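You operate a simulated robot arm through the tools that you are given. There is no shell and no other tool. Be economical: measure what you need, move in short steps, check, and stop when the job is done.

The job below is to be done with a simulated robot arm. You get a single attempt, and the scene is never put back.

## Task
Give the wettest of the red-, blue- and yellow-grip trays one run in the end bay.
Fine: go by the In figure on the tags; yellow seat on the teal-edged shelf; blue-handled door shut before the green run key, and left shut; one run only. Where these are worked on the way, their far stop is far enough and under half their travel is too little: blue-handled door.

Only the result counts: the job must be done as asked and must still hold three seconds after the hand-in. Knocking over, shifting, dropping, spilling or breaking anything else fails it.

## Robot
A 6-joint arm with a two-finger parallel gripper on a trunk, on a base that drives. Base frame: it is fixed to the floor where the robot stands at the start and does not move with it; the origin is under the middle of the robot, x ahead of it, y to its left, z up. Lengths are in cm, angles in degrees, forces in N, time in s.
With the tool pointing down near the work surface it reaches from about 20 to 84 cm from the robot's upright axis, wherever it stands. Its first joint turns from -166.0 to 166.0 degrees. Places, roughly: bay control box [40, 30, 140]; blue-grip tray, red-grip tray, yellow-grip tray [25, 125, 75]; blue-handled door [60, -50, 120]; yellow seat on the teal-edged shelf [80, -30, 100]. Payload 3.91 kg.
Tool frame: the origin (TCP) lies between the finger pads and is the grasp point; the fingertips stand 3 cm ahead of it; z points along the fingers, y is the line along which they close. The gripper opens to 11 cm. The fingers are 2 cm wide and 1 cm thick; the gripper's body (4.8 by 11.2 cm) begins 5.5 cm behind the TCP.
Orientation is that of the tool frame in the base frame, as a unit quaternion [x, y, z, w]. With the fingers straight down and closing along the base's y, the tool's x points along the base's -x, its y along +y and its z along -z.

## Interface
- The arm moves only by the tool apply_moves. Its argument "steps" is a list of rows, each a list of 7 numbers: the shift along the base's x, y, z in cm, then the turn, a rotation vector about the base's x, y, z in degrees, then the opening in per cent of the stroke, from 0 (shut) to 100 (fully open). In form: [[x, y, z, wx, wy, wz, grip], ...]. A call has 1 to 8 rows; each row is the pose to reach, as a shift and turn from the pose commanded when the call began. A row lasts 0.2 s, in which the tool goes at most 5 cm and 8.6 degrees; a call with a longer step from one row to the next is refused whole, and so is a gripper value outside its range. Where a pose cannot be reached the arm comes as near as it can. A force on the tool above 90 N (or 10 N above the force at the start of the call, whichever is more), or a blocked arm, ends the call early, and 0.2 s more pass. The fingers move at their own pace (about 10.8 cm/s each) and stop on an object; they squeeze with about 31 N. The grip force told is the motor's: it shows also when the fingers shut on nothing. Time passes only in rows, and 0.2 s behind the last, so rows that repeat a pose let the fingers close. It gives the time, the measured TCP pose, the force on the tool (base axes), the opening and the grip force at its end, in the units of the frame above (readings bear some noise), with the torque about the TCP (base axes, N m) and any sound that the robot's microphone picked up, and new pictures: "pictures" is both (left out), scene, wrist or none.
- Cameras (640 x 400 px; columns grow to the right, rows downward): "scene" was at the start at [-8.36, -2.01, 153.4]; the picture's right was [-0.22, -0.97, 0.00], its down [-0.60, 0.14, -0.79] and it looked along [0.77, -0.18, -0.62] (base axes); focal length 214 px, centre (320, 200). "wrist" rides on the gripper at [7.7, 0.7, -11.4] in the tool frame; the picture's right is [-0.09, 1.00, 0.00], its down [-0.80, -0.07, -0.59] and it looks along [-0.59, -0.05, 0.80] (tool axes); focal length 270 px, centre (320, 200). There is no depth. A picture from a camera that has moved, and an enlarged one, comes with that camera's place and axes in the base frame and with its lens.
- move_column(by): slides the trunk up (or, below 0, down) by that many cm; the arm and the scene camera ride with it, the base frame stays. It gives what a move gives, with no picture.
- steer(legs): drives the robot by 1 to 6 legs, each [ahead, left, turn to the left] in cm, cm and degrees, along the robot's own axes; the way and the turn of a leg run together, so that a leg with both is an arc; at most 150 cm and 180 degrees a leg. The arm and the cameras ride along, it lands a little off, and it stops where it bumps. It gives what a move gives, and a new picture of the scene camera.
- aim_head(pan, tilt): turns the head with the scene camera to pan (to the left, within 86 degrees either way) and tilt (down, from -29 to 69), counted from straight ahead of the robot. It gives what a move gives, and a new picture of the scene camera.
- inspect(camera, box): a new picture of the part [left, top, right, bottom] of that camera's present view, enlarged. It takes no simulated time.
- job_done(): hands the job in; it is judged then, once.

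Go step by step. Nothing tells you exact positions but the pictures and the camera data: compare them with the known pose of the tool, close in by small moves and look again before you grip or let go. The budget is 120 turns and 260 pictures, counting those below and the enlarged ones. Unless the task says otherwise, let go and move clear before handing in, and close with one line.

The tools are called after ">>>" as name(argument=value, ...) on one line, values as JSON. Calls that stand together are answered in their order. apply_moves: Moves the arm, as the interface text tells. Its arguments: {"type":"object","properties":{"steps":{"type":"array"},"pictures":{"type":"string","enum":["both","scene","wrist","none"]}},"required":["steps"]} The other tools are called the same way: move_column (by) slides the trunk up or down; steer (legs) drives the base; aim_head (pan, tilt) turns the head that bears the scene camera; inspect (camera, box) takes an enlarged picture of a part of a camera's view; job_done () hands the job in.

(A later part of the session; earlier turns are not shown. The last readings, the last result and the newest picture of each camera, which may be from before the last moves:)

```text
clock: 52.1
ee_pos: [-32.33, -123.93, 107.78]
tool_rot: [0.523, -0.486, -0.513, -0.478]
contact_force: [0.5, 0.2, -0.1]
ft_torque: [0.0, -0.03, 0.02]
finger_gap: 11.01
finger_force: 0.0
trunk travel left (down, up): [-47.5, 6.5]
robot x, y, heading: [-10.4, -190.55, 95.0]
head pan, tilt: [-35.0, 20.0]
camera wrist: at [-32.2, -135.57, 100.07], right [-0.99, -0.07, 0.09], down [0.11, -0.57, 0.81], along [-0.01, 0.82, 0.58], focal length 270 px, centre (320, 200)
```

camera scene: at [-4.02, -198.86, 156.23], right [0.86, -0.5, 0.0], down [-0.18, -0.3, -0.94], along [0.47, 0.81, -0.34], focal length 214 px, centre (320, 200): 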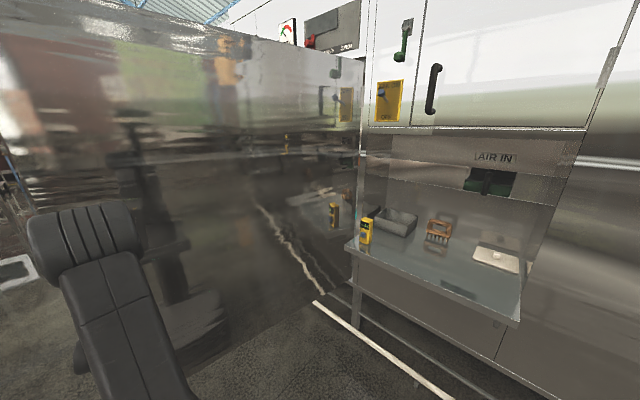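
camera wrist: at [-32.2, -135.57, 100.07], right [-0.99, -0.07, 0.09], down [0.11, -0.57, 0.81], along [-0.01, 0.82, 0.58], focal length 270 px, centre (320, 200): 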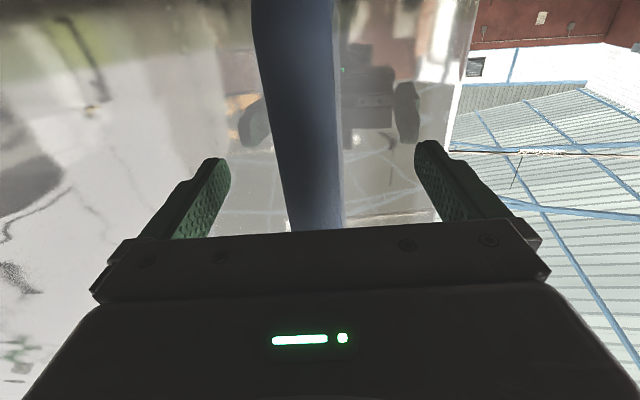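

Handle free. Back off and drive around the open door edge on the outside.

>>> steer(legs=[[-20, 0, 0], [0, 85, 0]])

>>> aim_head(pan=-50, tilt=20)

```text
clock: 57.9
ee_pos: [-116.3, -151.18, 107.66]
tool_rot: [0.524, -0.486, -0.511, -0.477]
contact_force: [-0.3, -0.2, -0.6]
ft_torque: [-0.01, -0.03, 0.01]
finger_gap: 11.0
finger_force: 0.1
trunk travel left (down, up): [-47.5, 6.5]
robot x, y, heading: [-95.15, -217.32, 95.0]
head pan, tilt: [-35.0, 20.0]
camera scene: at [-88.58, -226.21, 156.25], right [0.86, -0.5, 0.0], down [-0.17, -0.3, -0.94], along [0.47, 0.81, -0.34], focal length 214 px, centre (320, 200)
```

scene: 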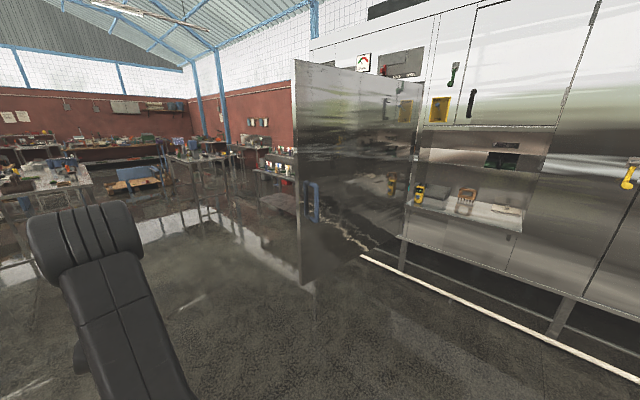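

```text
clock: 58.7
ee_pos: [-116.3, -151.23, 107.62]
tool_rot: [0.523, -0.487, -0.511, -0.478]
contact_force: [-0.1, 0.2, -0.1]
ft_torque: [-0.01, 0.0, 0.01]
finger_gap: 10.99
finger_force: 0.1
trunk travel left (down, up): [-47.5, 6.5]
robot x, y, heading: [-94.66, -217.17, 94.8]
head pan, tilt: [-50.0, 20.0]
camera scene: at [-86.64, -227.69, 156.25], right [0.71, -0.71, 0.0], down [-0.24, -0.24, -0.94], along [0.67, 0.66, -0.34], focal length 214 px, centre (320, 200)
```

scene: 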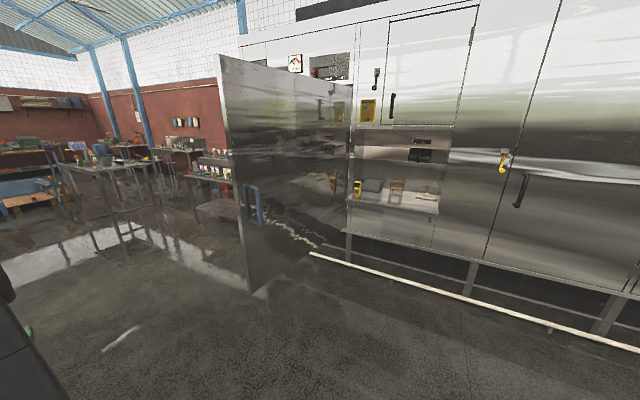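

Path is clear. Drive forward past the door, turn to face the bay and look in.

>>> steer(legs=[[145, 0, 0], [0, 0, -78]])

>>> aim_head(pan=0, tilt=15)

```text
clock: 60.7
ee_pos: [-117.48, -137.0, 107.65]
tool_rot: [0.524, -0.487, -0.511, -0.477]
contact_force: [-0.4, 0.7, 0.6]
ft_torque: [-0.01, 0.0, 0.02]
finger_gap: 10.99
finger_force: 0.0
trunk travel left (down, up): [-47.5, 6.5]
robot x, y, heading: [-96.35, -202.82, 94.8]
head pan, tilt: [-50.0, 20.0]
stopped in leg 1: the robot was blocked; the commanded pose is now the measured one
camera scene: at [-87.86, -213.43, 156.24], right [0.7, -0.71, 0.0], down [-0.24, -0.24, -0.94], along [0.67, 0.66, -0.34], focal length 214 px, centre (320, 200)
```

scene: 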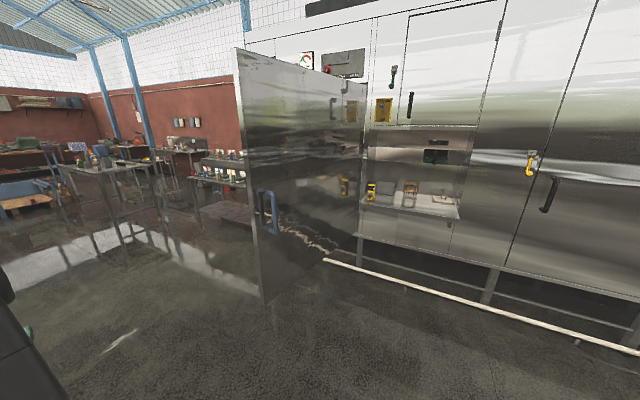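

```text
clock: 61.9
ee_pos: [-117.46, -136.81, 107.66]
tool_rot: [0.524, -0.485, -0.512, -0.477]
contact_force: [0.3, -0.4, -0.7]
ft_torque: [-0.04, -0.02, -0.01]
finger_gap: 11.01
finger_force: 0.1
trunk travel left (down, up): [-47.5, 6.5]
robot x, y, heading: [-95.98, -202.61, 94.9]
head pan, tilt: [0.0, 15.0]
camera scene: at [-95.24, -210.62, 157.06], right [1.0, 0.08, 0.0], down [0.02, -0.26, -0.97], along [-0.08, 0.96, -0.26], focal length 214 px, centre (320, 200)
```

scene: 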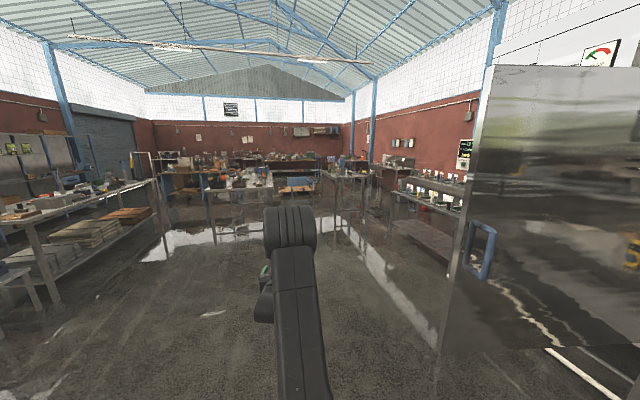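

Something blocked the base; I'll look down at the floor around it.

>>> aim_head(pan=-20, tilt=60)

>>> aim_head(pan=35, tilt=50)

```text
clock: 63.0
ee_pos: [-117.5, -136.94, 107.72]
tool_rot: [0.523, -0.486, -0.512, -0.478]
contact_force: [-0.1, 0.5, 0.4]
ft_torque: [-0.01, -0.01, -0.05]
finger_gap: 11.0
finger_force: 0.0
trunk travel left (down, up): [-47.5, 6.5]
robot x, y, heading: [-95.7, -203.01, 94.6]
head pan, tilt: [-20.0, 60.0]
camera scene: at [-92.72, -213.49, 150.44], right [0.97, -0.26, 0.0], down [-0.23, -0.84, -0.5], along [0.13, 0.48, -0.87], focal length 214 px, centre (320, 200)
```

scene: 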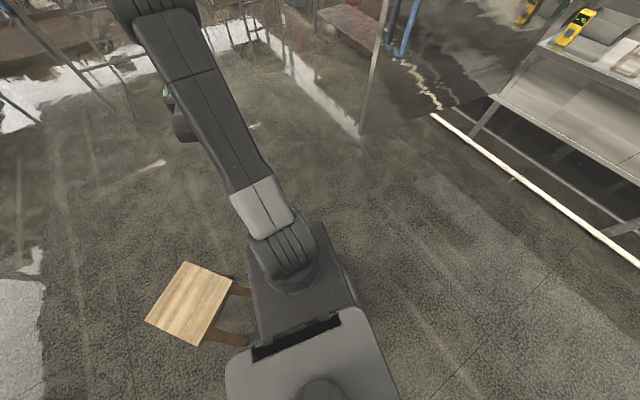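

```text
clock: 64.2
ee_pos: [-117.39, -136.84, 107.68]
tool_rot: [0.524, -0.485, -0.513, -0.477]
contact_force: [0.2, -0.1, -0.5]
ft_torque: [0.01, 0.01, 0.0]
finger_gap: 11.01
finger_force: 0.0
trunk travel left (down, up): [-47.5, 6.5]
robot x, y, heading: [-96.26, -202.75, 94.8]
head pan, tilt: [35.0, 50.0]
camera scene: at [-99.39, -214.01, 151.69], right [0.77, 0.64, 0.0], down [0.49, -0.59, -0.64], along [-0.41, 0.49, -0.77], focal length 214 px, centre (320, 200)
```

scene: 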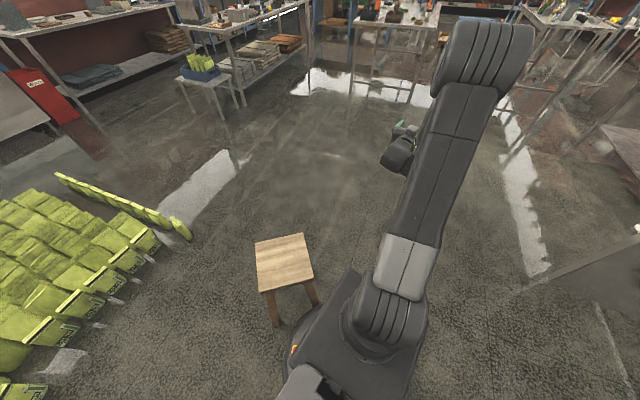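

A wooden stool stands at the base's front left (the base stopped against it). I'll sidestep right, away from it, then go ahead.

>>> steer(legs=[[0, -13, 0]])

>>> aim_head(pan=20, tilt=60)

```text
clock: 65.5
ee_pos: [-104.63, -135.76, 107.63]
tool_rot: [0.523, -0.486, -0.512, -0.477]
contact_force: [-0.7, -0.2, -0.7]
ft_torque: [0.02, -0.03, 0.01]
finger_gap: 10.97
finger_force: 0.0
trunk travel left (down, up): [-47.5, 6.5]
robot x, y, heading: [-83.16, -201.89, 94.9]
head pan, tilt: [35.0, 50.0]
camera scene: at [-86.34, -212.91, 151.69], right [0.77, 0.64, 0.0], down [0.49, -0.59, -0.64], along [-0.41, 0.49, -0.77], focal length 214 px, centre (320, 200)
```

scene: 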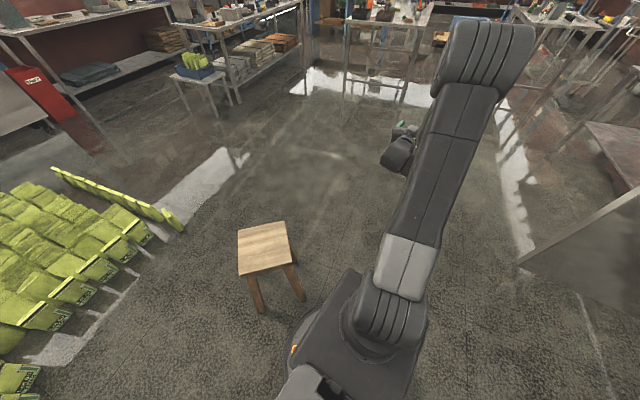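

```text
clock: 66.3
ee_pos: [-104.69, -135.74, 107.66]
tool_rot: [0.523, -0.486, -0.512, -0.477]
contact_force: [0.2, 0.3, -0.6]
ft_torque: [0.02, -0.01, 0.0]
finger_gap: 11.0
finger_force: 0.2
trunk travel left (down, up): [-47.5, 6.5]
robot x, y, heading: [-82.77, -201.93, 94.9]
head pan, tilt: [20.0, 60.0]
camera scene: at [-84.3, -212.78, 150.43], right [0.91, 0.42, 0.0], down [0.37, -0.79, -0.5], along [-0.21, 0.45, -0.87], focal length 214 px, centre (320, 200)
```

scene: 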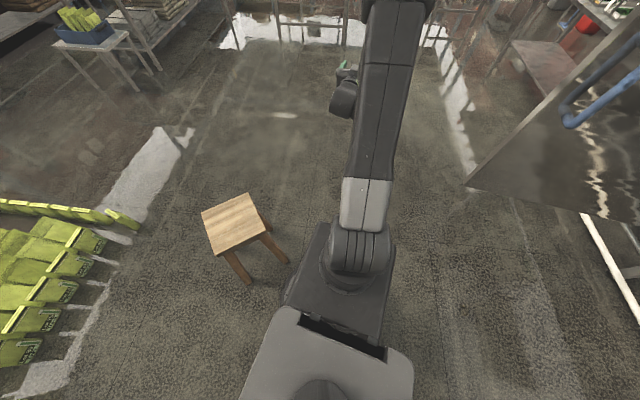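

Clear on both sides now. Drive ahead past door and stool.

>>> steer(legs=[[145, 0, 0]])

>>> aim_head(pan=-75, tilt=20)

```text
clock: 73.4
ee_pos: [-117.78, 7.09, 107.63]
tool_rot: [0.525, -0.484, -0.513, -0.475]
contact_force: [-0.7, 0.0, -0.3]
ft_torque: [0.0, 0.01, -0.02]
finger_gap: 10.97
finger_force: 0.0
trunk travel left (down, up): [-47.5, 6.5]
robot x, y, heading: [-95.96, -58.79, 95.4]
head pan, tilt: [20.0, 60.0]
camera scene: at [-96.95, -69.83, 150.43], right [0.9, 0.43, 0.0], down [0.37, -0.78, -0.5], along [-0.21, 0.45, -0.87], focal length 214 px, centre (320, 200)
```

scene: 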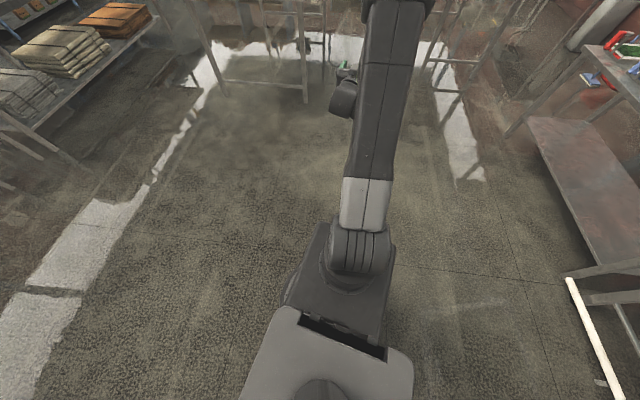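

```text
clock: 75.1
ee_pos: [-117.86, 6.98, 107.67]
tool_rot: [0.525, -0.485, -0.513, -0.476]
contact_force: [0.3, 0.1, 0.3]
ft_torque: [-0.03, -0.01, 0.03]
finger_gap: 10.99
finger_force: 0.0
trunk travel left (down, up): [-47.5, 6.5]
robot x, y, heading: [-95.82, -58.93, 95.6]
head pan, tilt: [-75.0, 20.0]
camera scene: at [-85.37, -72.64, 156.24], right [0.35, -0.94, 0.0], down [-0.32, -0.12, -0.94], along [0.88, 0.33, -0.34], focal length 214 px, centre (320, 200)
```

scene: 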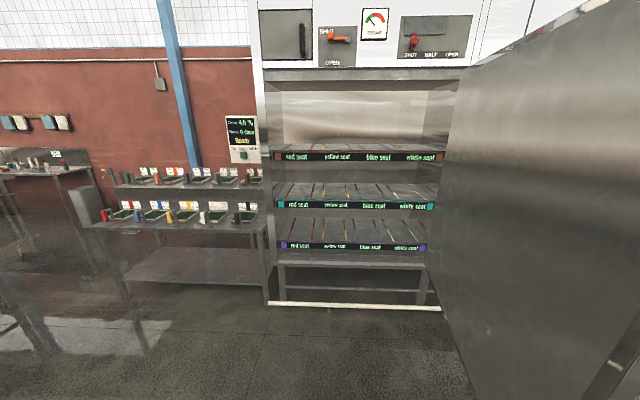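

Now I see three shelves; the middle one is teal-edged, seats labelled red / yellow / blue / white. Zooming.

>>> inspect(camera="scene", box=[260, 135, 460, 260])

>>> inspect(camera="scene", box=[90, 160, 260, 266])

>>> inspect(camera="scene", box=[250, 0, 480, 140])

```text
3.20 times, centred on (360, 198) of scene
camera zoom: at [-85.37, -72.64, 156.24], right [0.35, -0.94, 0.0], down [-0.32, -0.12, -0.94], along [0.88, 0.33, -0.34], focal length 686 px, centre (192, 208)
```

zoom: 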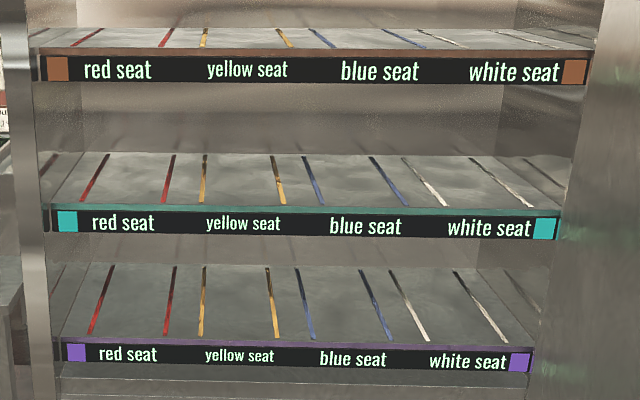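

```text
3.76 times, centred on (175, 213) of scene
camera zoom: at [-85.37, -72.64, 156.24], right [0.35, -0.94, 0.0], down [-0.32, -0.12, -0.94], along [0.88, 0.33, -0.34], focal length 807 px, centre (866, 151)
```

zoom: 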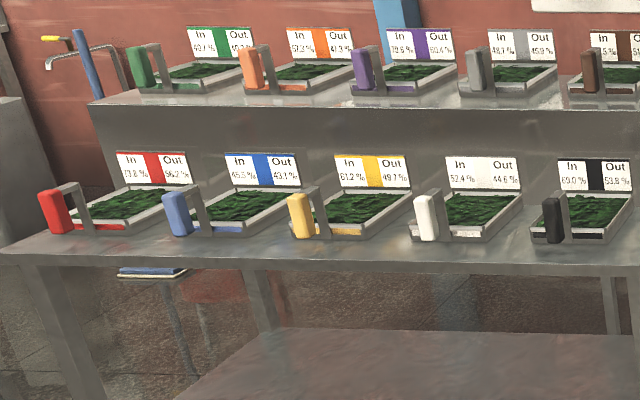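

```text
2.78 times, centred on (365, 70) of scene
camera zoom: at [-85.37, -72.64, 156.24], right [0.35, -0.94, 0.0], down [-0.32, -0.12, -0.94], along [0.88, 0.33, -0.34], focal length 597 px, centre (195, 562)
```

zoom: 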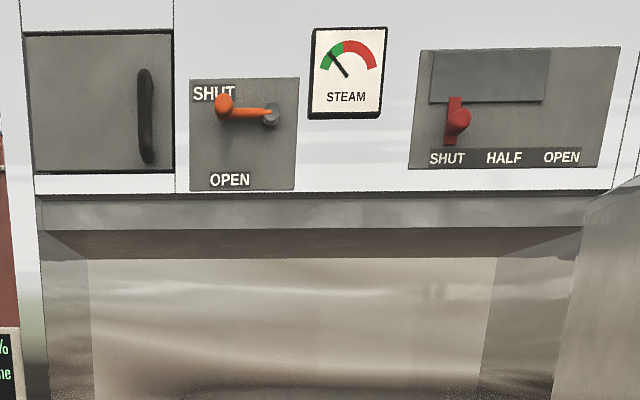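

Tray goes to the yellow seat on the middle (teal) shelf. The red grip triangulates to about (-1, 138, 88); I'll turn, drive over in front of it and lower the trunk so that the same horizontal arm posture works.

>>> steer(legs=[[0, 0, -76.5], [35, 0, 0], [0, 140.6, 0]])

>>> move_column(by=-19)

>>> aim_head(pan=-5, tilt=25)

>>> apply_moves(steps=[[0, 0, 0, 0, 0, 0, 100]], pictures="wrist")

```text
clock: 87.3
ee_pos: [-48.91, 122.65, 107.68]
tool_rot: [-0.114, 0.705, 0.11, 0.691]
contact_force: [0.5, -0.3, -0.2]
ft_torque: [-0.01, 0.02, -0.02]
finger_gap: 10.97
finger_force: 0.2
trunk travel left (down, up): [-47.5, 6.5]
robot x, y, heading: [-107.68, 85.7, 18.9]
head pan, tilt: [-75.0, 20.0]
camera scene: at [-118.45, 72.54, 156.25], right [-0.83, -0.56, 0.0], down [-0.19, 0.28, -0.94], along [0.52, -0.78, -0.34], focal length 214 px, centre (320, 200)
```

scene: 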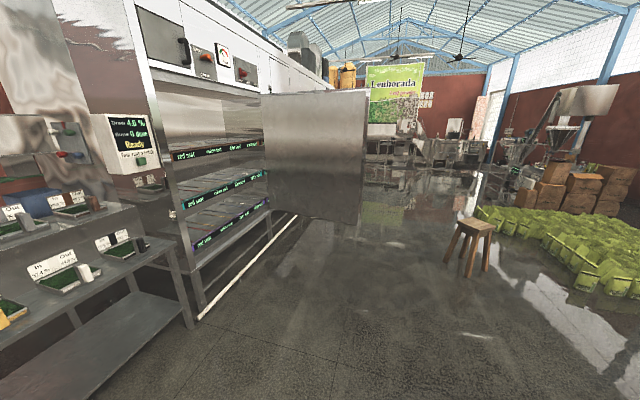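

```text
clock: 89.4
ee_pos: [-48.97, 122.72, 88.57]
tool_rot: [-0.113, 0.706, 0.11, 0.691]
contact_force: [-0.1, -0.5, 0.3]
ft_torque: [0.0, 0.03, 0.01]
finger_gap: 10.99
finger_force: 0.1
trunk travel left (down, up): [-28.5, 25.5]
robot x, y, heading: [-107.69, 85.66, 19.0]
head pan, tilt: [-75.0, 20.0]
```

```text
clock: 90.8
ee_pos: [-48.88, 122.75, 88.69]
tool_rot: [-0.114, 0.705, 0.11, 0.691]
contact_force: [-0.4, 0.0, -0.6]
ft_torque: [0.03, 0.02, -0.03]
finger_gap: 10.99
finger_force: 0.0
trunk travel left (down, up): [-28.5, 25.5]
robot x, y, heading: [-107.82, 86.06, 19.2]
head pan, tilt: [-5.0, 25.0]
camera scene: at [-114.7, 82.47, 136.44], right [0.24, -0.97, 0.0], down [-0.41, -0.1, -0.91], along [0.88, 0.22, -0.42], focal length 214 px, centre (320, 200)
```

scene: 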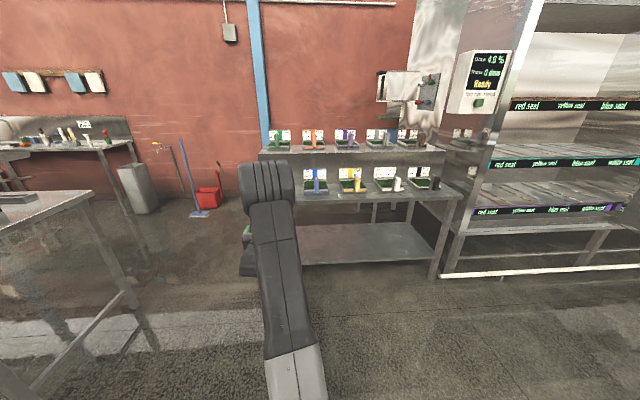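

```text
clock: 91.2
ee_pos: [-49.01, 122.57, 88.63]
tool_rot: [-0.113, 0.706, 0.109, 0.691]
contact_force: [0.5, -0.3, 0.4]
ft_torque: [0.0, -0.02, -0.01]
finger_gap: 10.99
finger_force: 0.2
trunk travel left (down, up): [-28.5, 25.5]
robot x, y, heading: [-107.91, 86.2, 18.8]
head pan, tilt: [-5.0, 25.0]
camera wrist: at [-60.22, 119.72, 81.06], right [-0.31, 0.95, 0.09], down [-0.53, -0.25, 0.81], along [0.79, 0.21, 0.58], focal length 270 px, centre (320, 200)
```

wrist: 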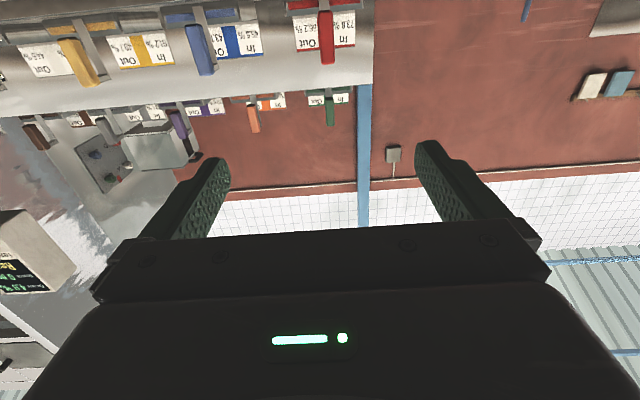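

Grip agrees at about (-1, 139.5, 87). Drive ahead 34 cm, then refine by the wrist view.

>>> steer(legs=[[34, 1, 0]])

>>> apply_moves(steps=[[0, 0, 0, 0, 0, 0, 100]], pictures="wrist")

```text
clock: 93.4
ee_pos: [-17.11, 134.48, 88.6]
tool_rot: [-0.113, 0.706, 0.109, 0.691]
contact_force: [-0.9, -0.7, 0.7]
ft_torque: [0.02, 0.01, -0.03]
finger_gap: 11.0
finger_force: 0.1
trunk travel left (down, up): [-28.5, 25.5]
robot x, y, heading: [-76.33, 97.75, 18.9]
head pan, tilt: [-5.0, 25.0]
camera scene: at [-82.94, 94.41, 136.44], right [0.24, -0.97, 0.0], down [-0.41, -0.1, -0.91], along [0.88, 0.22, -0.42], focal length 214 px, centre (320, 200)
```

scene: 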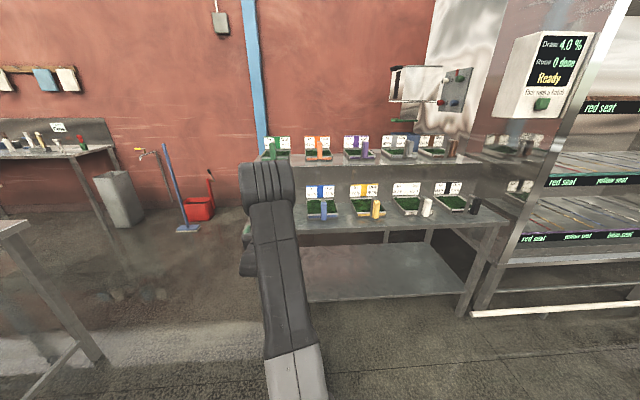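

```text
clock: 93.8
ee_pos: [-17.08, 134.57, 88.59]
tool_rot: [-0.113, 0.706, 0.109, 0.69]
contact_force: [0.0, 0.0, 0.3]
ft_torque: [0.01, 0.02, 0.02]
finger_gap: 11.0
finger_force: 0.0
trunk travel left (down, up): [-28.5, 25.5]
robot x, y, heading: [-75.94, 98.1, 18.7]
head pan, tilt: [-5.0, 25.0]
camera wrist: at [-28.42, 131.61, 81.05], right [-0.31, 0.95, 0.09], down [-0.53, -0.25, 0.81], along [0.79, 0.2, 0.58], focal length 270 px, centre (320, 200)
```

wrist: 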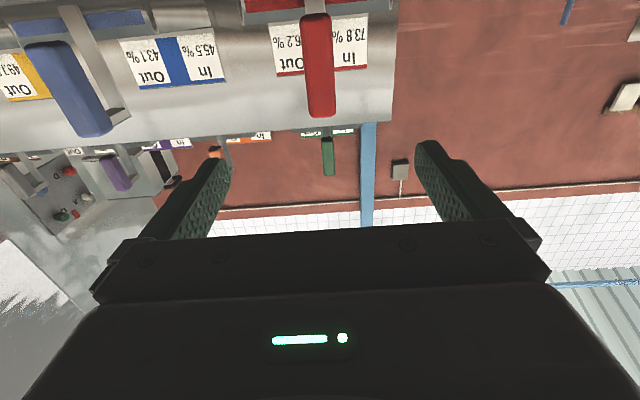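

Aligned laterally. Lower 2.5 cm and advance by base 9 cm, then look again.

>>> move_column(by=-2.5)

>>> steer(legs=[[9, 0, 0]])

>>> apply_moves(steps=[[0, 0, 0, 0, 0, 0, 100]], pictures="wrist")

```text
clock: 94.5
ee_pos: [-17.11, 134.59, 86.28]
tool_rot: [-0.113, 0.705, 0.11, 0.691]
contact_force: [0.9, -0.3, -0.4]
ft_torque: [0.0, -0.01, 0.0]
finger_gap: 10.99
finger_force: 0.0
trunk travel left (down, up): [-26.0, 28.0]
robot x, y, heading: [-76.19, 97.64, 19.0]
head pan, tilt: [-5.0, 25.0]
```

```text
clock: 95.6
ee_pos: [-8.68, 137.5, 86.16]
tool_rot: [-0.114, 0.705, 0.11, 0.691]
contact_force: [-0.9, 0.4, 0.6]
ft_torque: [-0.03, -0.01, -0.03]
finger_gap: 11.01
finger_force: 0.0
trunk travel left (down, up): [-26.0, 28.0]
robot x, y, heading: [-67.28, 100.65, 18.8]
head pan, tilt: [-5.0, 25.0]
camera scene: at [-74.41, 97.33, 133.94], right [0.24, -0.97, 0.0], down [-0.41, -0.1, -0.91], along [0.88, 0.22, -0.42], focal length 214 px, centre (320, 200)
```

scene: 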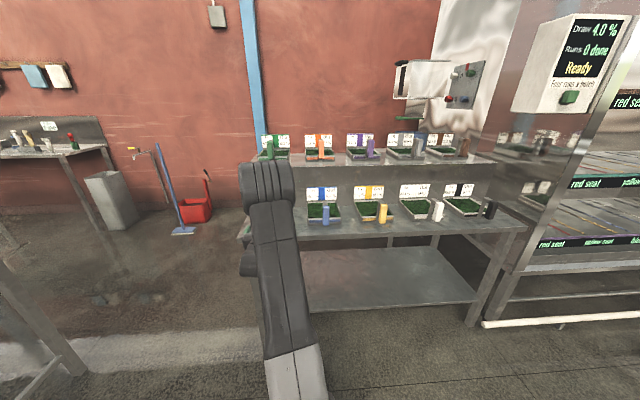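

```text
clock: 96.0
ee_pos: [-8.79, 137.41, 86.13]
tool_rot: [-0.113, 0.706, 0.109, 0.691]
contact_force: [0.6, -0.5, -0.2]
ft_torque: [0.02, 0.02, 0.01]
finger_gap: 11.01
finger_force: 0.0
trunk travel left (down, up): [-26.0, 28.0]
robot x, y, heading: [-67.91, 101.15, 18.8]
head pan, tilt: [-5.0, 25.0]
camera wrist: at [-19.91, 134.54, 78.55], right [-0.31, 0.95, 0.09], down [-0.53, -0.25, 0.81], along [0.79, 0.21, 0.58], focal length 270 px, centre (320, 200)
```

wrist: 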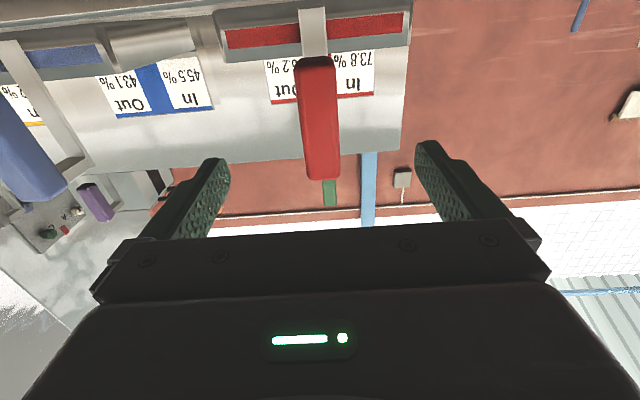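

Grip face is at about x = -0.4, z 81.5–90.6, and lined up. Advance 9.2 cm and close.

>>> apply_moves(steps=[[3, 1, 0, 0, 0, 0, 100], [6, 2, 0, 0, 0, 0, 100], [8.7, 2.9, 0, 0, 0, 0, 100], [8.7, 2.9, 0, 0, 0, 0, 100]])

```text
clock: 97.0
ee_pos: [0.03, 140.54, 86.04]
tool_rot: [-0.113, 0.705, 0.109, 0.692]
contact_force: [0.7, -1.3, 0.1]
ft_torque: [0.05, 0.0, 0.02]
finger_gap: 11.02
finger_force: 0.0
trunk travel left (down, up): [-26.0, 28.0]
robot x, y, heading: [-67.6, 100.44, 18.8]
head pan, tilt: [-5.0, 25.0]
camera scene: at [-74.39, 97.34, 133.94], right [0.24, -0.97, 0.0], down [-0.41, -0.1, -0.91], along [0.88, 0.22, -0.42], focal length 214 px, centre (320, 200)
camera wrist: at [-11.2, 137.58, 78.5], right [-0.31, 0.95, 0.09], down [-0.53, -0.24, 0.81], along [0.79, 0.2, 0.58], focal length 270 px, centre (320, 200)
```

scene: 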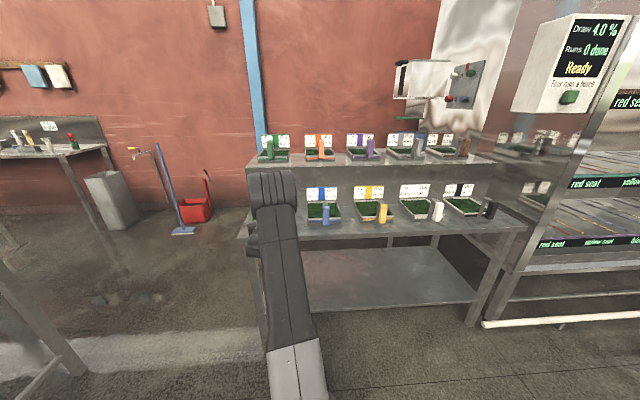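
wrist: 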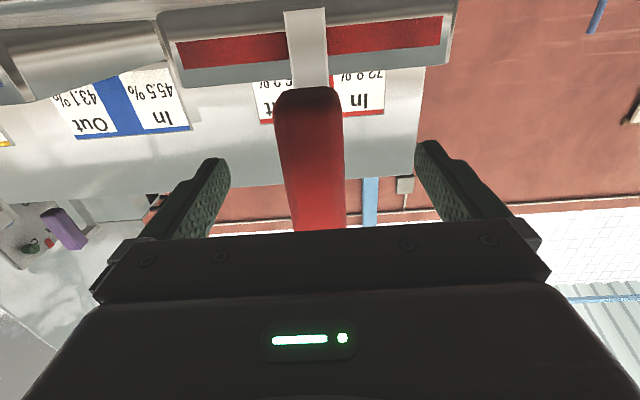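

>>> apply_moves(steps=[[0, 0, 0, 0, 0, 0, 50], [0, 0, 0, 0, 0, 0, 0], [0, 0, 0, 0, 0, 0, 0], [0, 0, 0, 0, 0, 0, 0], [0, 0, 0, 0, 0, 0, 0]], pictures="wrist")

```text
clock: 98.2
ee_pos: [-0.05, 140.55, 86.02]
tool_rot: [-0.112, 0.706, 0.108, 0.691]
contact_force: [0.1, -1.7, 1.1]
ft_torque: [0.08, -0.08, -0.15]
finger_gap: 2.98
finger_force: 30.7
trunk travel left (down, up): [-26.0, 28.0]
robot x, y, heading: [-67.75, 100.67, 18.9]
head pan, tilt: [-5.0, 25.0]
camera wrist: at [-11.23, 137.56, 78.52], right [-0.31, 0.95, 0.09], down [-0.53, -0.24, 0.81], along [0.79, 0.2, 0.58], focal length 270 px, centre (320, 200)
```

wrist: 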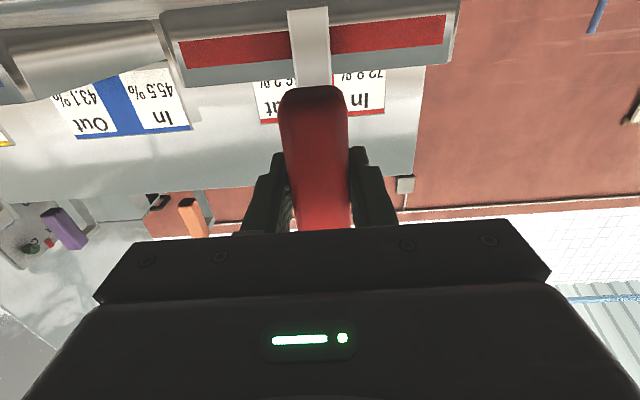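

Gripped at 3 cm. Lift slightly with the trunk and check load/tilt.

>>> move_column(by=2)

>>> apply_moves(steps=[[0, 0, 0, 0, 0, 0, 0]])

```text
clock: 98.9
ee_pos: [0.04, 140.49, 88.03]
tool_rot: [-0.113, 0.706, 0.109, 0.691]
contact_force: [-0.1, -1.1, -1.9]
ft_torque: [-0.08, 0.33, 0.0]
finger_gap: 2.97
finger_force: 31.0
trunk travel left (down, up): [-28.0, 26.0]
robot x, y, heading: [-67.27, 100.71, 19.0]
head pan, tilt: [-5.0, 25.0]
```

```text
clock: 99.3
ee_pos: [-0.04, 140.58, 88.07]
tool_rot: [-0.113, 0.706, 0.109, 0.691]
contact_force: [0.5, 0.5, -2.9]
ft_torque: [-0.07, 0.34, 0.02]
finger_gap: 2.96
finger_force: 31.2
trunk travel left (down, up): [-28.0, 26.0]
robot x, y, heading: [-67.66, 100.85, 19.0]
head pan, tilt: [-5.0, 25.0]
camera scene: at [-74.38, 97.35, 135.94], right [0.24, -0.97, 0.0], down [-0.41, -0.1, -0.91], along [0.88, 0.22, -0.42], focal length 214 px, centre (320, 200)
camera wrist: at [-11.23, 137.58, 80.48], right [-0.31, 0.95, 0.09], down [-0.53, -0.24, 0.81], along [0.79, 0.2, 0.57], focal length 270 px, centre (320, 200)
```

scene: 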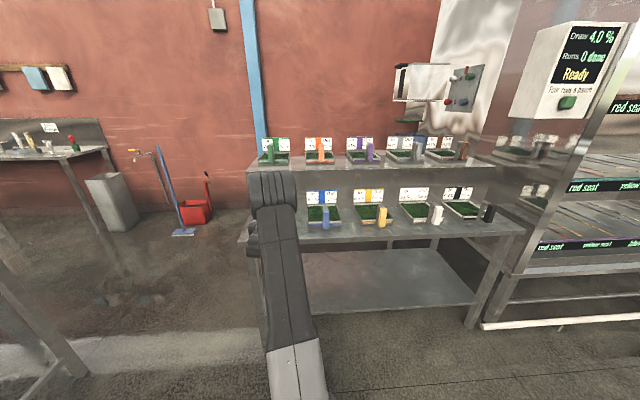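
wrist: 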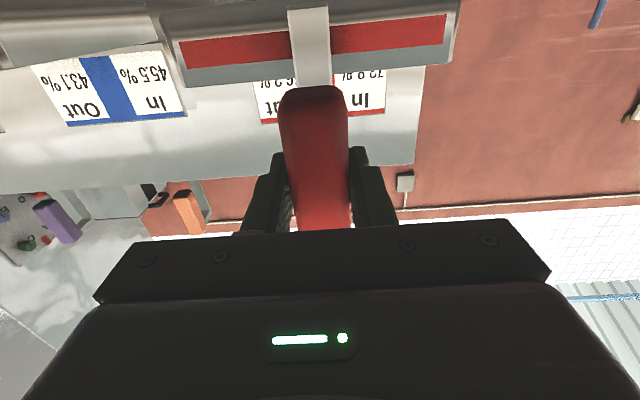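

The tray is light (3 N) and hangs level. Raise 3 more, back away from the bench, then raise to shelf height.

>>> move_column(by=3)

>>> steer(legs=[[-35, 0, 0]])

>>> move_column(by=22)

>>> aim_head(pan=-50, tilt=20)

```text
clock: 100.0
ee_pos: [-0.04, 140.53, 91.05]
tool_rot: [-0.112, 0.706, 0.109, 0.691]
contact_force: [-0.1, 0.1, -2.1]
ft_torque: [-0.11, 0.3, -0.02]
finger_gap: 2.96
finger_force: 30.6
trunk travel left (down, up): [-31.0, 23.0]
robot x, y, heading: [-67.25, 101.01, 19.0]
head pan, tilt: [-5.0, 25.0]
```

```text
clock: 102.3
ee_pos: [-33.19, 129.08, 91.08]
tool_rot: [-0.112, 0.706, 0.108, 0.691]
contact_force: [0.4, 0.7, -2.1]
ft_torque: [-0.1, 0.3, -0.01]
finger_gap: 2.97
finger_force: 30.7
trunk travel left (down, up): [-31.0, 23.0]
robot x, y, heading: [-100.85, 89.66, 18.7]
head pan, tilt: [-5.0, 25.0]
camera scene: at [-107.7, 85.98, 138.94], right [0.24, -0.97, 0.0], down [-0.41, -0.1, -0.91], along [0.88, 0.22, -0.42], focal length 214 px, centre (320, 200)
```

scene: 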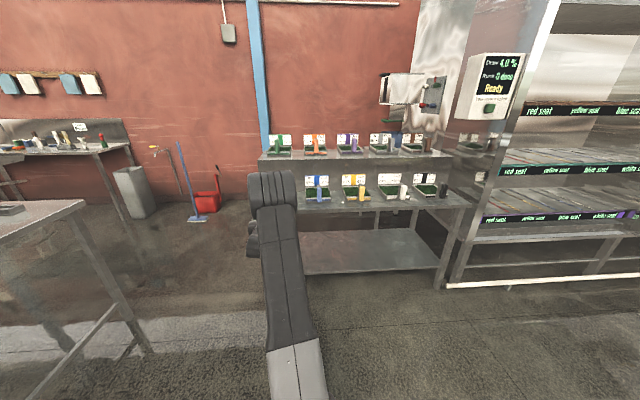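

```text
clock: 104.7
ee_pos: [-33.32, 129.15, 113.14]
tool_rot: [-0.113, 0.706, 0.109, 0.691]
contact_force: [0.1, -0.4, -1.1]
ft_torque: [-0.08, 0.32, 0.0]
finger_gap: 2.98
finger_force: 30.8
trunk travel left (down, up): [-53.0, 1.0]
robot x, y, heading: [-100.78, 89.12, 18.7]
head pan, tilt: [-5.0, 25.0]
```

```text
clock: 105.8
ee_pos: [-33.19, 129.02, 113.09]
tool_rot: [-0.113, 0.706, 0.109, 0.691]
contact_force: [-0.2, 0.0, -1.6]
ft_torque: [-0.09, 0.32, 0.01]
finger_gap: 2.98
finger_force: 31.2
trunk travel left (down, up): [-53.0, 1.0]
robot x, y, heading: [-100.93, 89.33, 18.7]
head pan, tilt: [-50.0, 20.0]
camera scene: at [-108.66, 78.97, 161.75], right [-0.52, -0.86, 0.0], down [-0.29, 0.18, -0.94], along [0.8, -0.49, -0.34], focal length 214 px, centre (320, 200)
```

scene: 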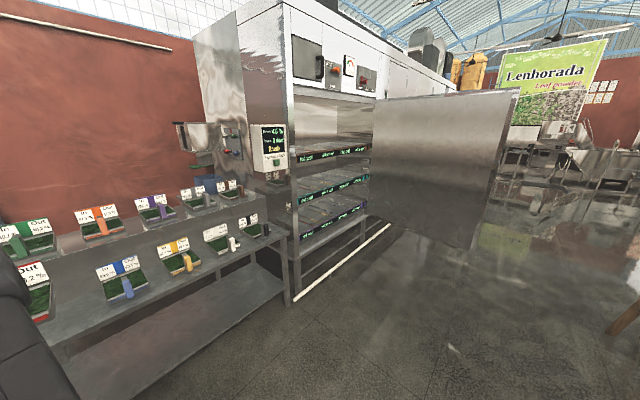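

Tray is raised to z 113. Now sidestep right along the machine towards the yellow seat, stopping part-way to look.

>>> steer(legs=[[-5, -140, 0]])

>>> aim_head(pan=-20, tilt=15)

```text
clock: 112.8
ee_pos: [7.87, -5.35, 113.14]
tool_rot: [-0.117, 0.705, 0.113, 0.691]
contact_force: [0.2, 1.0, -2.1]
ft_torque: [-0.1, 0.28, 0.0]
finger_gap: 2.99
finger_force: 31.0
trunk travel left (down, up): [-53.0, 1.0]
robot x, y, heading: [-58.87, -45.64, 19.4]
head pan, tilt: [-50.0, 20.0]
camera scene: at [-66.93, -56.24, 161.75], right [-0.51, -0.86, 0.0], down [-0.29, 0.17, -0.94], along [0.81, -0.48, -0.34], focal length 214 px, centre (320, 200)
```

scene: 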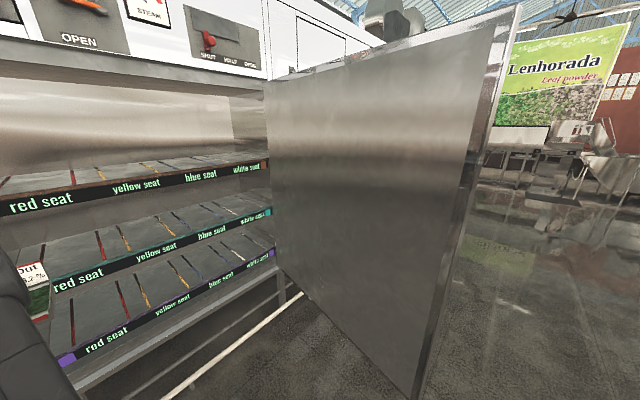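

```text
clock: 113.8
ee_pos: [7.88, -5.24, 113.12]
tool_rot: [-0.117, 0.705, 0.113, 0.691]
contact_force: [0.0, -0.4, -2.4]
ft_torque: [-0.07, 0.33, 0.01]
finger_gap: 2.96
finger_force: 31.4
trunk travel left (down, up): [-53.0, 1.0]
robot x, y, heading: [-59.02, -45.38, 19.7]
head pan, tilt: [-20.0, 15.0]
camera scene: at [-65.61, -51.58, 162.56], right [-0.01, -1.0, 0.0], down [-0.26, 0.0, -0.97], along [0.97, -0.01, -0.26], focal length 214 px, centre (320, 200)
```

scene: 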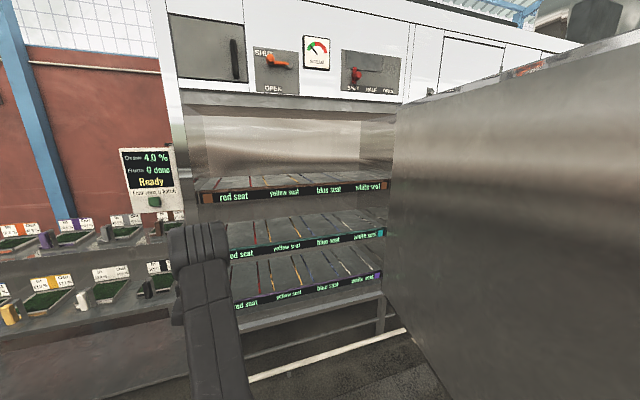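

>>> inspect(camera="scene", box=[200, 165, 400, 315])

>>> aim_head(pan=-20, tilt=40)

```text
2.67 times, centred on (300, 240) of scene
camera zoom: at [-65.61, -51.58, 162.56], right [-0.01, -1.0, 0.0], down [-0.26, 0.0, -0.97], along [0.97, -0.01, -0.26], focal length 572 px, centre (373, 93)
```

zoom: 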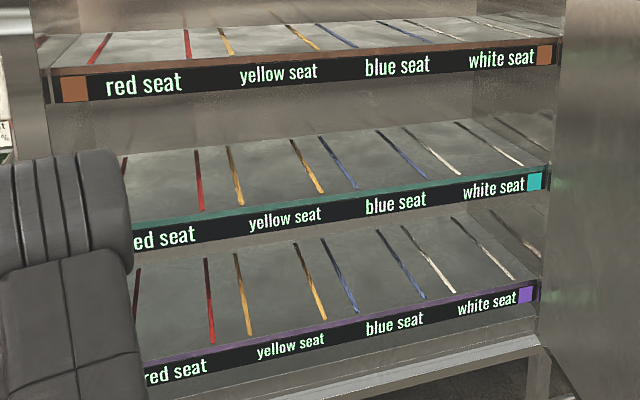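

```text
clock: 114.7
ee_pos: [7.85, -5.29, 113.06]
tool_rot: [-0.116, 0.705, 0.112, 0.69]
contact_force: [-0.5, -0.1, -2.7]
ft_torque: [-0.1, 0.33, 0.0]
finger_gap: 2.97
finger_force: 32.2
trunk travel left (down, up): [-53.0, 1.0]
robot x, y, heading: [-59.3, -45.82, 19.7]
head pan, tilt: [-20.0, 40.0]
camera scene: at [-66.45, -51.57, 158.61], right [-0.01, -1.0, 0.0], down [-0.64, 0.01, -0.77], along [0.77, -0.01, -0.64], focal length 214 px, centre (320, 200)
```

scene: 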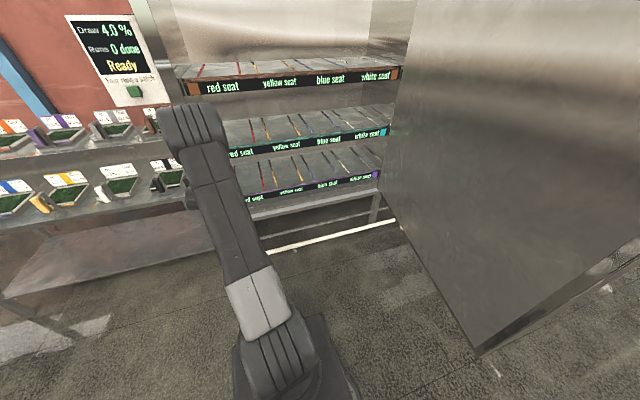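

Triangulated: yellow-seat front centre at (57.4, -31.8), shelf surface z ≈ 103.8, seat about 19 wide and 39 deep, heading 17.2°. Tray bottom is about 7.6 below the TCP. I'll raise a bit and sidestep to the standoff.

>>> apply_moves(steps=[[0, 0, 1, 0, 0, 0, 0], [0, 0, 2, 0, 0, 0, 0], [0, 0, 3, 0, 0, 0, 0]], pictures="none")

>>> steer(legs=[[0, -38, -1.5]])

>>> aim_head(pan=0, tilt=25)

```text
clock: 115.5
ee_pos: [7.8, -5.3, 116.09]
tool_rot: [-0.115, 0.705, 0.112, 0.691]
contact_force: [0.6, 0.0, -2.2]
ft_torque: [-0.1, 0.27, 0.01]
finger_gap: 2.96
finger_force: 31.2
trunk travel left (down, up): [-53.0, 1.0]
robot x, y, heading: [-59.26, -45.52, 19.3]
head pan, tilt: [-20.0, 40.0]
```

```text
clock: 117.9
ee_pos: [21.22, -43.24, 116.08]
tool_rot: [-0.107, 0.706, 0.104, 0.692]
contact_force: [-0.9, -0.4, -1.6]
ft_torque: [-0.12, 0.3, -0.03]
finger_gap: 2.98
finger_force: 31.2
trunk travel left (down, up): [-53.0, 1.0]
robot x, y, heading: [-46.96, -81.97, 18.1]
head pan, tilt: [-20.0, 40.0]
camera scene: at [-54.26, -87.63, 158.61], right [-0.03, -1.0, 0.0], down [-0.64, 0.02, -0.77], along [0.77, -0.03, -0.64], focal length 214 px, centre (320, 200)
```

scene: 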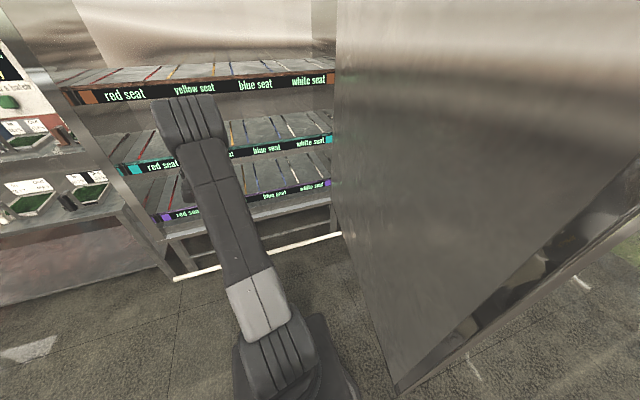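

```text
clock: 118.7
ee_pos: [21.22, -43.07, 116.04]
tool_rot: [-0.108, 0.706, 0.104, 0.692]
contact_force: [-0.4, 0.1, -2.9]
ft_torque: [-0.1, 0.33, 0.03]
finger_gap: 2.95
finger_force: 30.5
trunk travel left (down, up): [-53.0, 1.0]
robot x, y, heading: [-46.89, -82.1, 18.2]
head pan, tilt: [0.0, 25.0]
camera scene: at [-54.02, -84.43, 160.93], right [0.31, -0.95, 0.0], down [-0.4, -0.13, -0.91], along [0.86, 0.28, -0.42], focal length 214 px, centre (320, 200)
```

scene: 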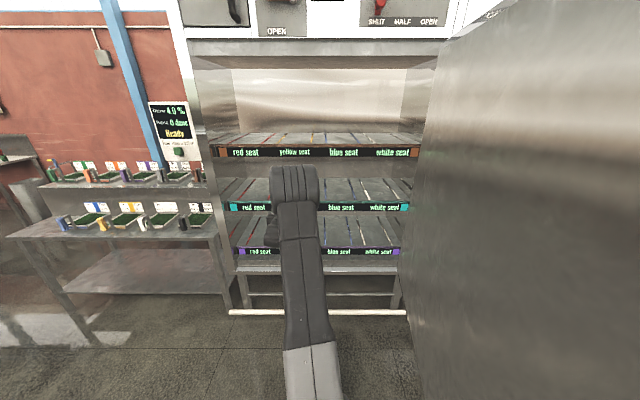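

Standoff is precise (TCP at (21.2, -43.1), heading 17.2°). Check the wrist view before inserting.

>>> apply_moves(steps=[[0, 0, 0, 0, 0, 0, 0]], pictures="wrist")

>>> aim_head(pan=30, tilt=25)

```text
clock: 119.1
ee_pos: [21.17, -43.1, 116.03]
tool_rot: [-0.108, 0.707, 0.104, 0.691]
contact_force: [0.0, 0.8, -2.8]
ft_torque: [-0.1, 0.36, 0.02]
finger_gap: 2.94
finger_force: 31.2
trunk travel left (down, up): [-53.0, 1.0]
robot x, y, heading: [-46.8, -82.09, 18.3]
head pan, tilt: [0.0, 25.0]
camera wrist: at [9.89, -45.88, 108.5], right [-0.29, 0.95, 0.09], down [-0.53, -0.24, 0.81], along [0.8, 0.19, 0.57], focal length 270 px, centre (320, 200)
```

wrist: 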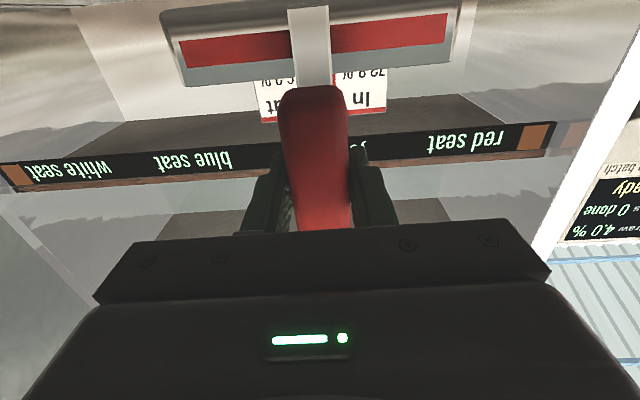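

```text
clock: 120.0
ee_pos: [21.15, -43.05, 116.11]
tool_rot: [-0.108, 0.706, 0.104, 0.692]
contact_force: [0.0, -0.3, -1.7]
ft_torque: [-0.09, 0.32, 0.03]
finger_gap: 2.96
finger_force: 31.3
trunk travel left (down, up): [-53.0, 1.0]
robot x, y, heading: [-46.95, -82.08, 18.2]
head pan, tilt: [30.0, 25.0]
camera scene: at [-56.62, -80.43, 160.94], right [0.74, -0.67, 0.0], down [-0.28, -0.31, -0.91], along [0.61, 0.67, -0.42], focal length 214 px, centre (320, 200)
```

scene: 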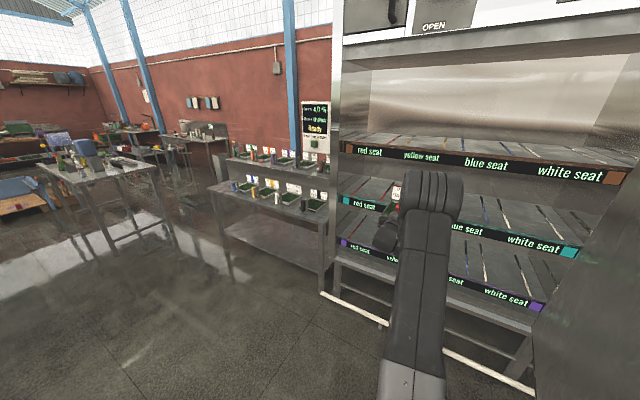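

Lined up with level tray. Drive in 20 cm and check.

>>> steer(legs=[[20, 0, 0]])

>>> inspect(camera="scene", box=[330, 120, 530, 260])

>>> apply_moves(steps=[[0, 0, 0, 0, 0, 0, 0]], pictures="wrist")

```text
clock: 121.7
ee_pos: [40.29, -36.86, 116.04]
tool_rot: [-0.108, 0.706, 0.105, 0.692]
contact_force: [0.4, 0.1, -2.6]
ft_torque: [-0.12, 0.33, 0.0]
finger_gap: 2.96
finger_force: 30.6
trunk travel left (down, up): [-53.0, 1.0]
robot x, y, heading: [-28.03, -75.81, 18.0]
head pan, tilt: [30.0, 25.0]
camera scene: at [-37.5, -74.17, 160.94], right [0.74, -0.67, 0.0], down [-0.28, -0.32, -0.91], along [0.6, 0.67, -0.42], focal length 214 px, centre (320, 200)
```

scene: 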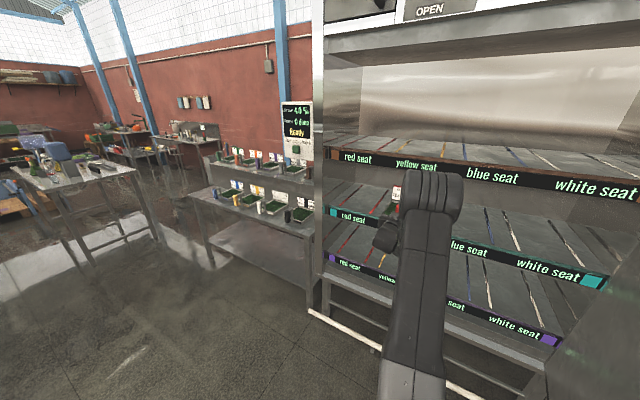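

```text
2.86 times, centred on (430, 190) of scene
camera zoom: at [-37.5, -74.17, 160.94], right [0.74, -0.67, 0.0], down [-0.28, -0.32, -0.91], along [0.6, 0.67, -0.42], focal length 613 px, centre (6, 229)
```

zoom: 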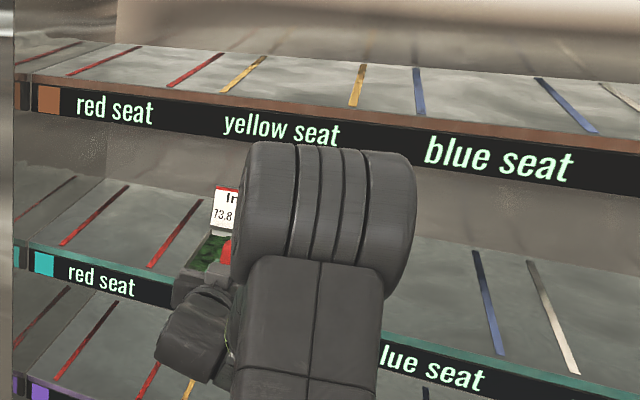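

```text
clock: 122.0
ee_pos: [40.17, -36.84, 115.99]
tool_rot: [-0.108, 0.707, 0.104, 0.691]
contact_force: [-0.3, -0.3, -2.2]
ft_torque: [-0.11, 0.31, 0.02]
finger_gap: 2.98
finger_force: 31.1
trunk travel left (down, up): [-53.0, 1.0]
robot x, y, heading: [-27.8, -75.95, 18.2]
head pan, tilt: [30.0, 25.0]
camera wrist: at [28.89, -39.63, 108.44], right [-0.29, 0.95, 0.09], down [-0.53, -0.24, 0.81], along [0.8, 0.19, 0.57], focal length 270 px, centre (320, 200)
```

wrist: 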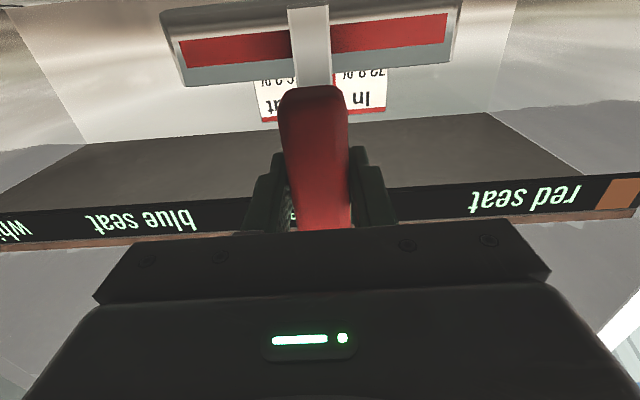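

All good; drive 18 more, then fine-tune with the arm.

>>> steer(legs=[[18, -0.5, 0]])

>>> apply_moves(steps=[[0, 0, 0, 0, 0, 0, 0]], pictures="wrist")

```text
clock: 123.5
ee_pos: [57.25, -31.56, 116.04]
tool_rot: [-0.11, 0.707, 0.106, 0.691]
contact_force: [0.1, -0.5, -3.2]
ft_torque: [-0.08, 0.31, 0.04]
finger_gap: 2.99
finger_force: 31.0
trunk travel left (down, up): [-53.0, 1.0]
robot x, y, heading: [-10.92, -70.59, 18.2]
head pan, tilt: [30.0, 25.0]
camera scene: at [-20.38, -69.1, 160.94], right [0.75, -0.67, 0.0], down [-0.28, -0.32, -0.91], along [0.6, 0.68, -0.42], focal length 214 px, centre (320, 200)
```

scene: 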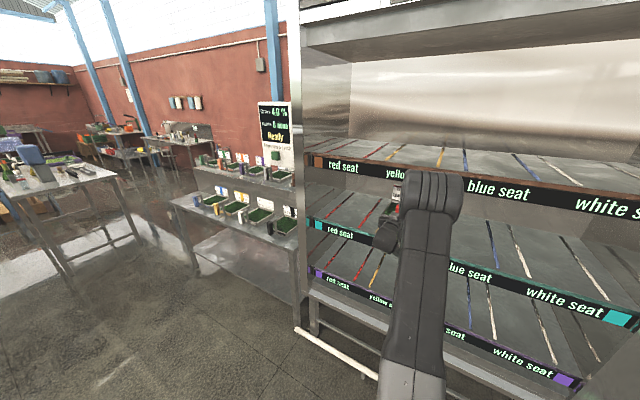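

```text
clock: 124.0
ee_pos: [57.3, -31.62, 116.0]
tool_rot: [-0.109, 0.707, 0.105, 0.69]
contact_force: [0.7, 0.4, -2.8]
ft_torque: [-0.09, 0.33, -0.06]
finger_gap: 2.94
finger_force: 31.0
trunk travel left (down, up): [-53.0, 1.0]
robot x, y, heading: [-10.98, -70.69, 18.3]
head pan, tilt: [30.0, 25.0]
camera wrist: at [45.92, -34.4, 108.42], right [-0.3, 0.95, 0.09], down [-0.53, -0.24, 0.81], along [0.8, 0.2, 0.57], focal length 270 px, centre (320, 200)
```

wrist: 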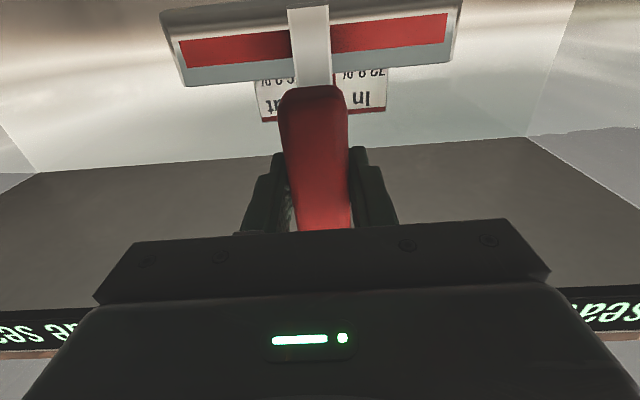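

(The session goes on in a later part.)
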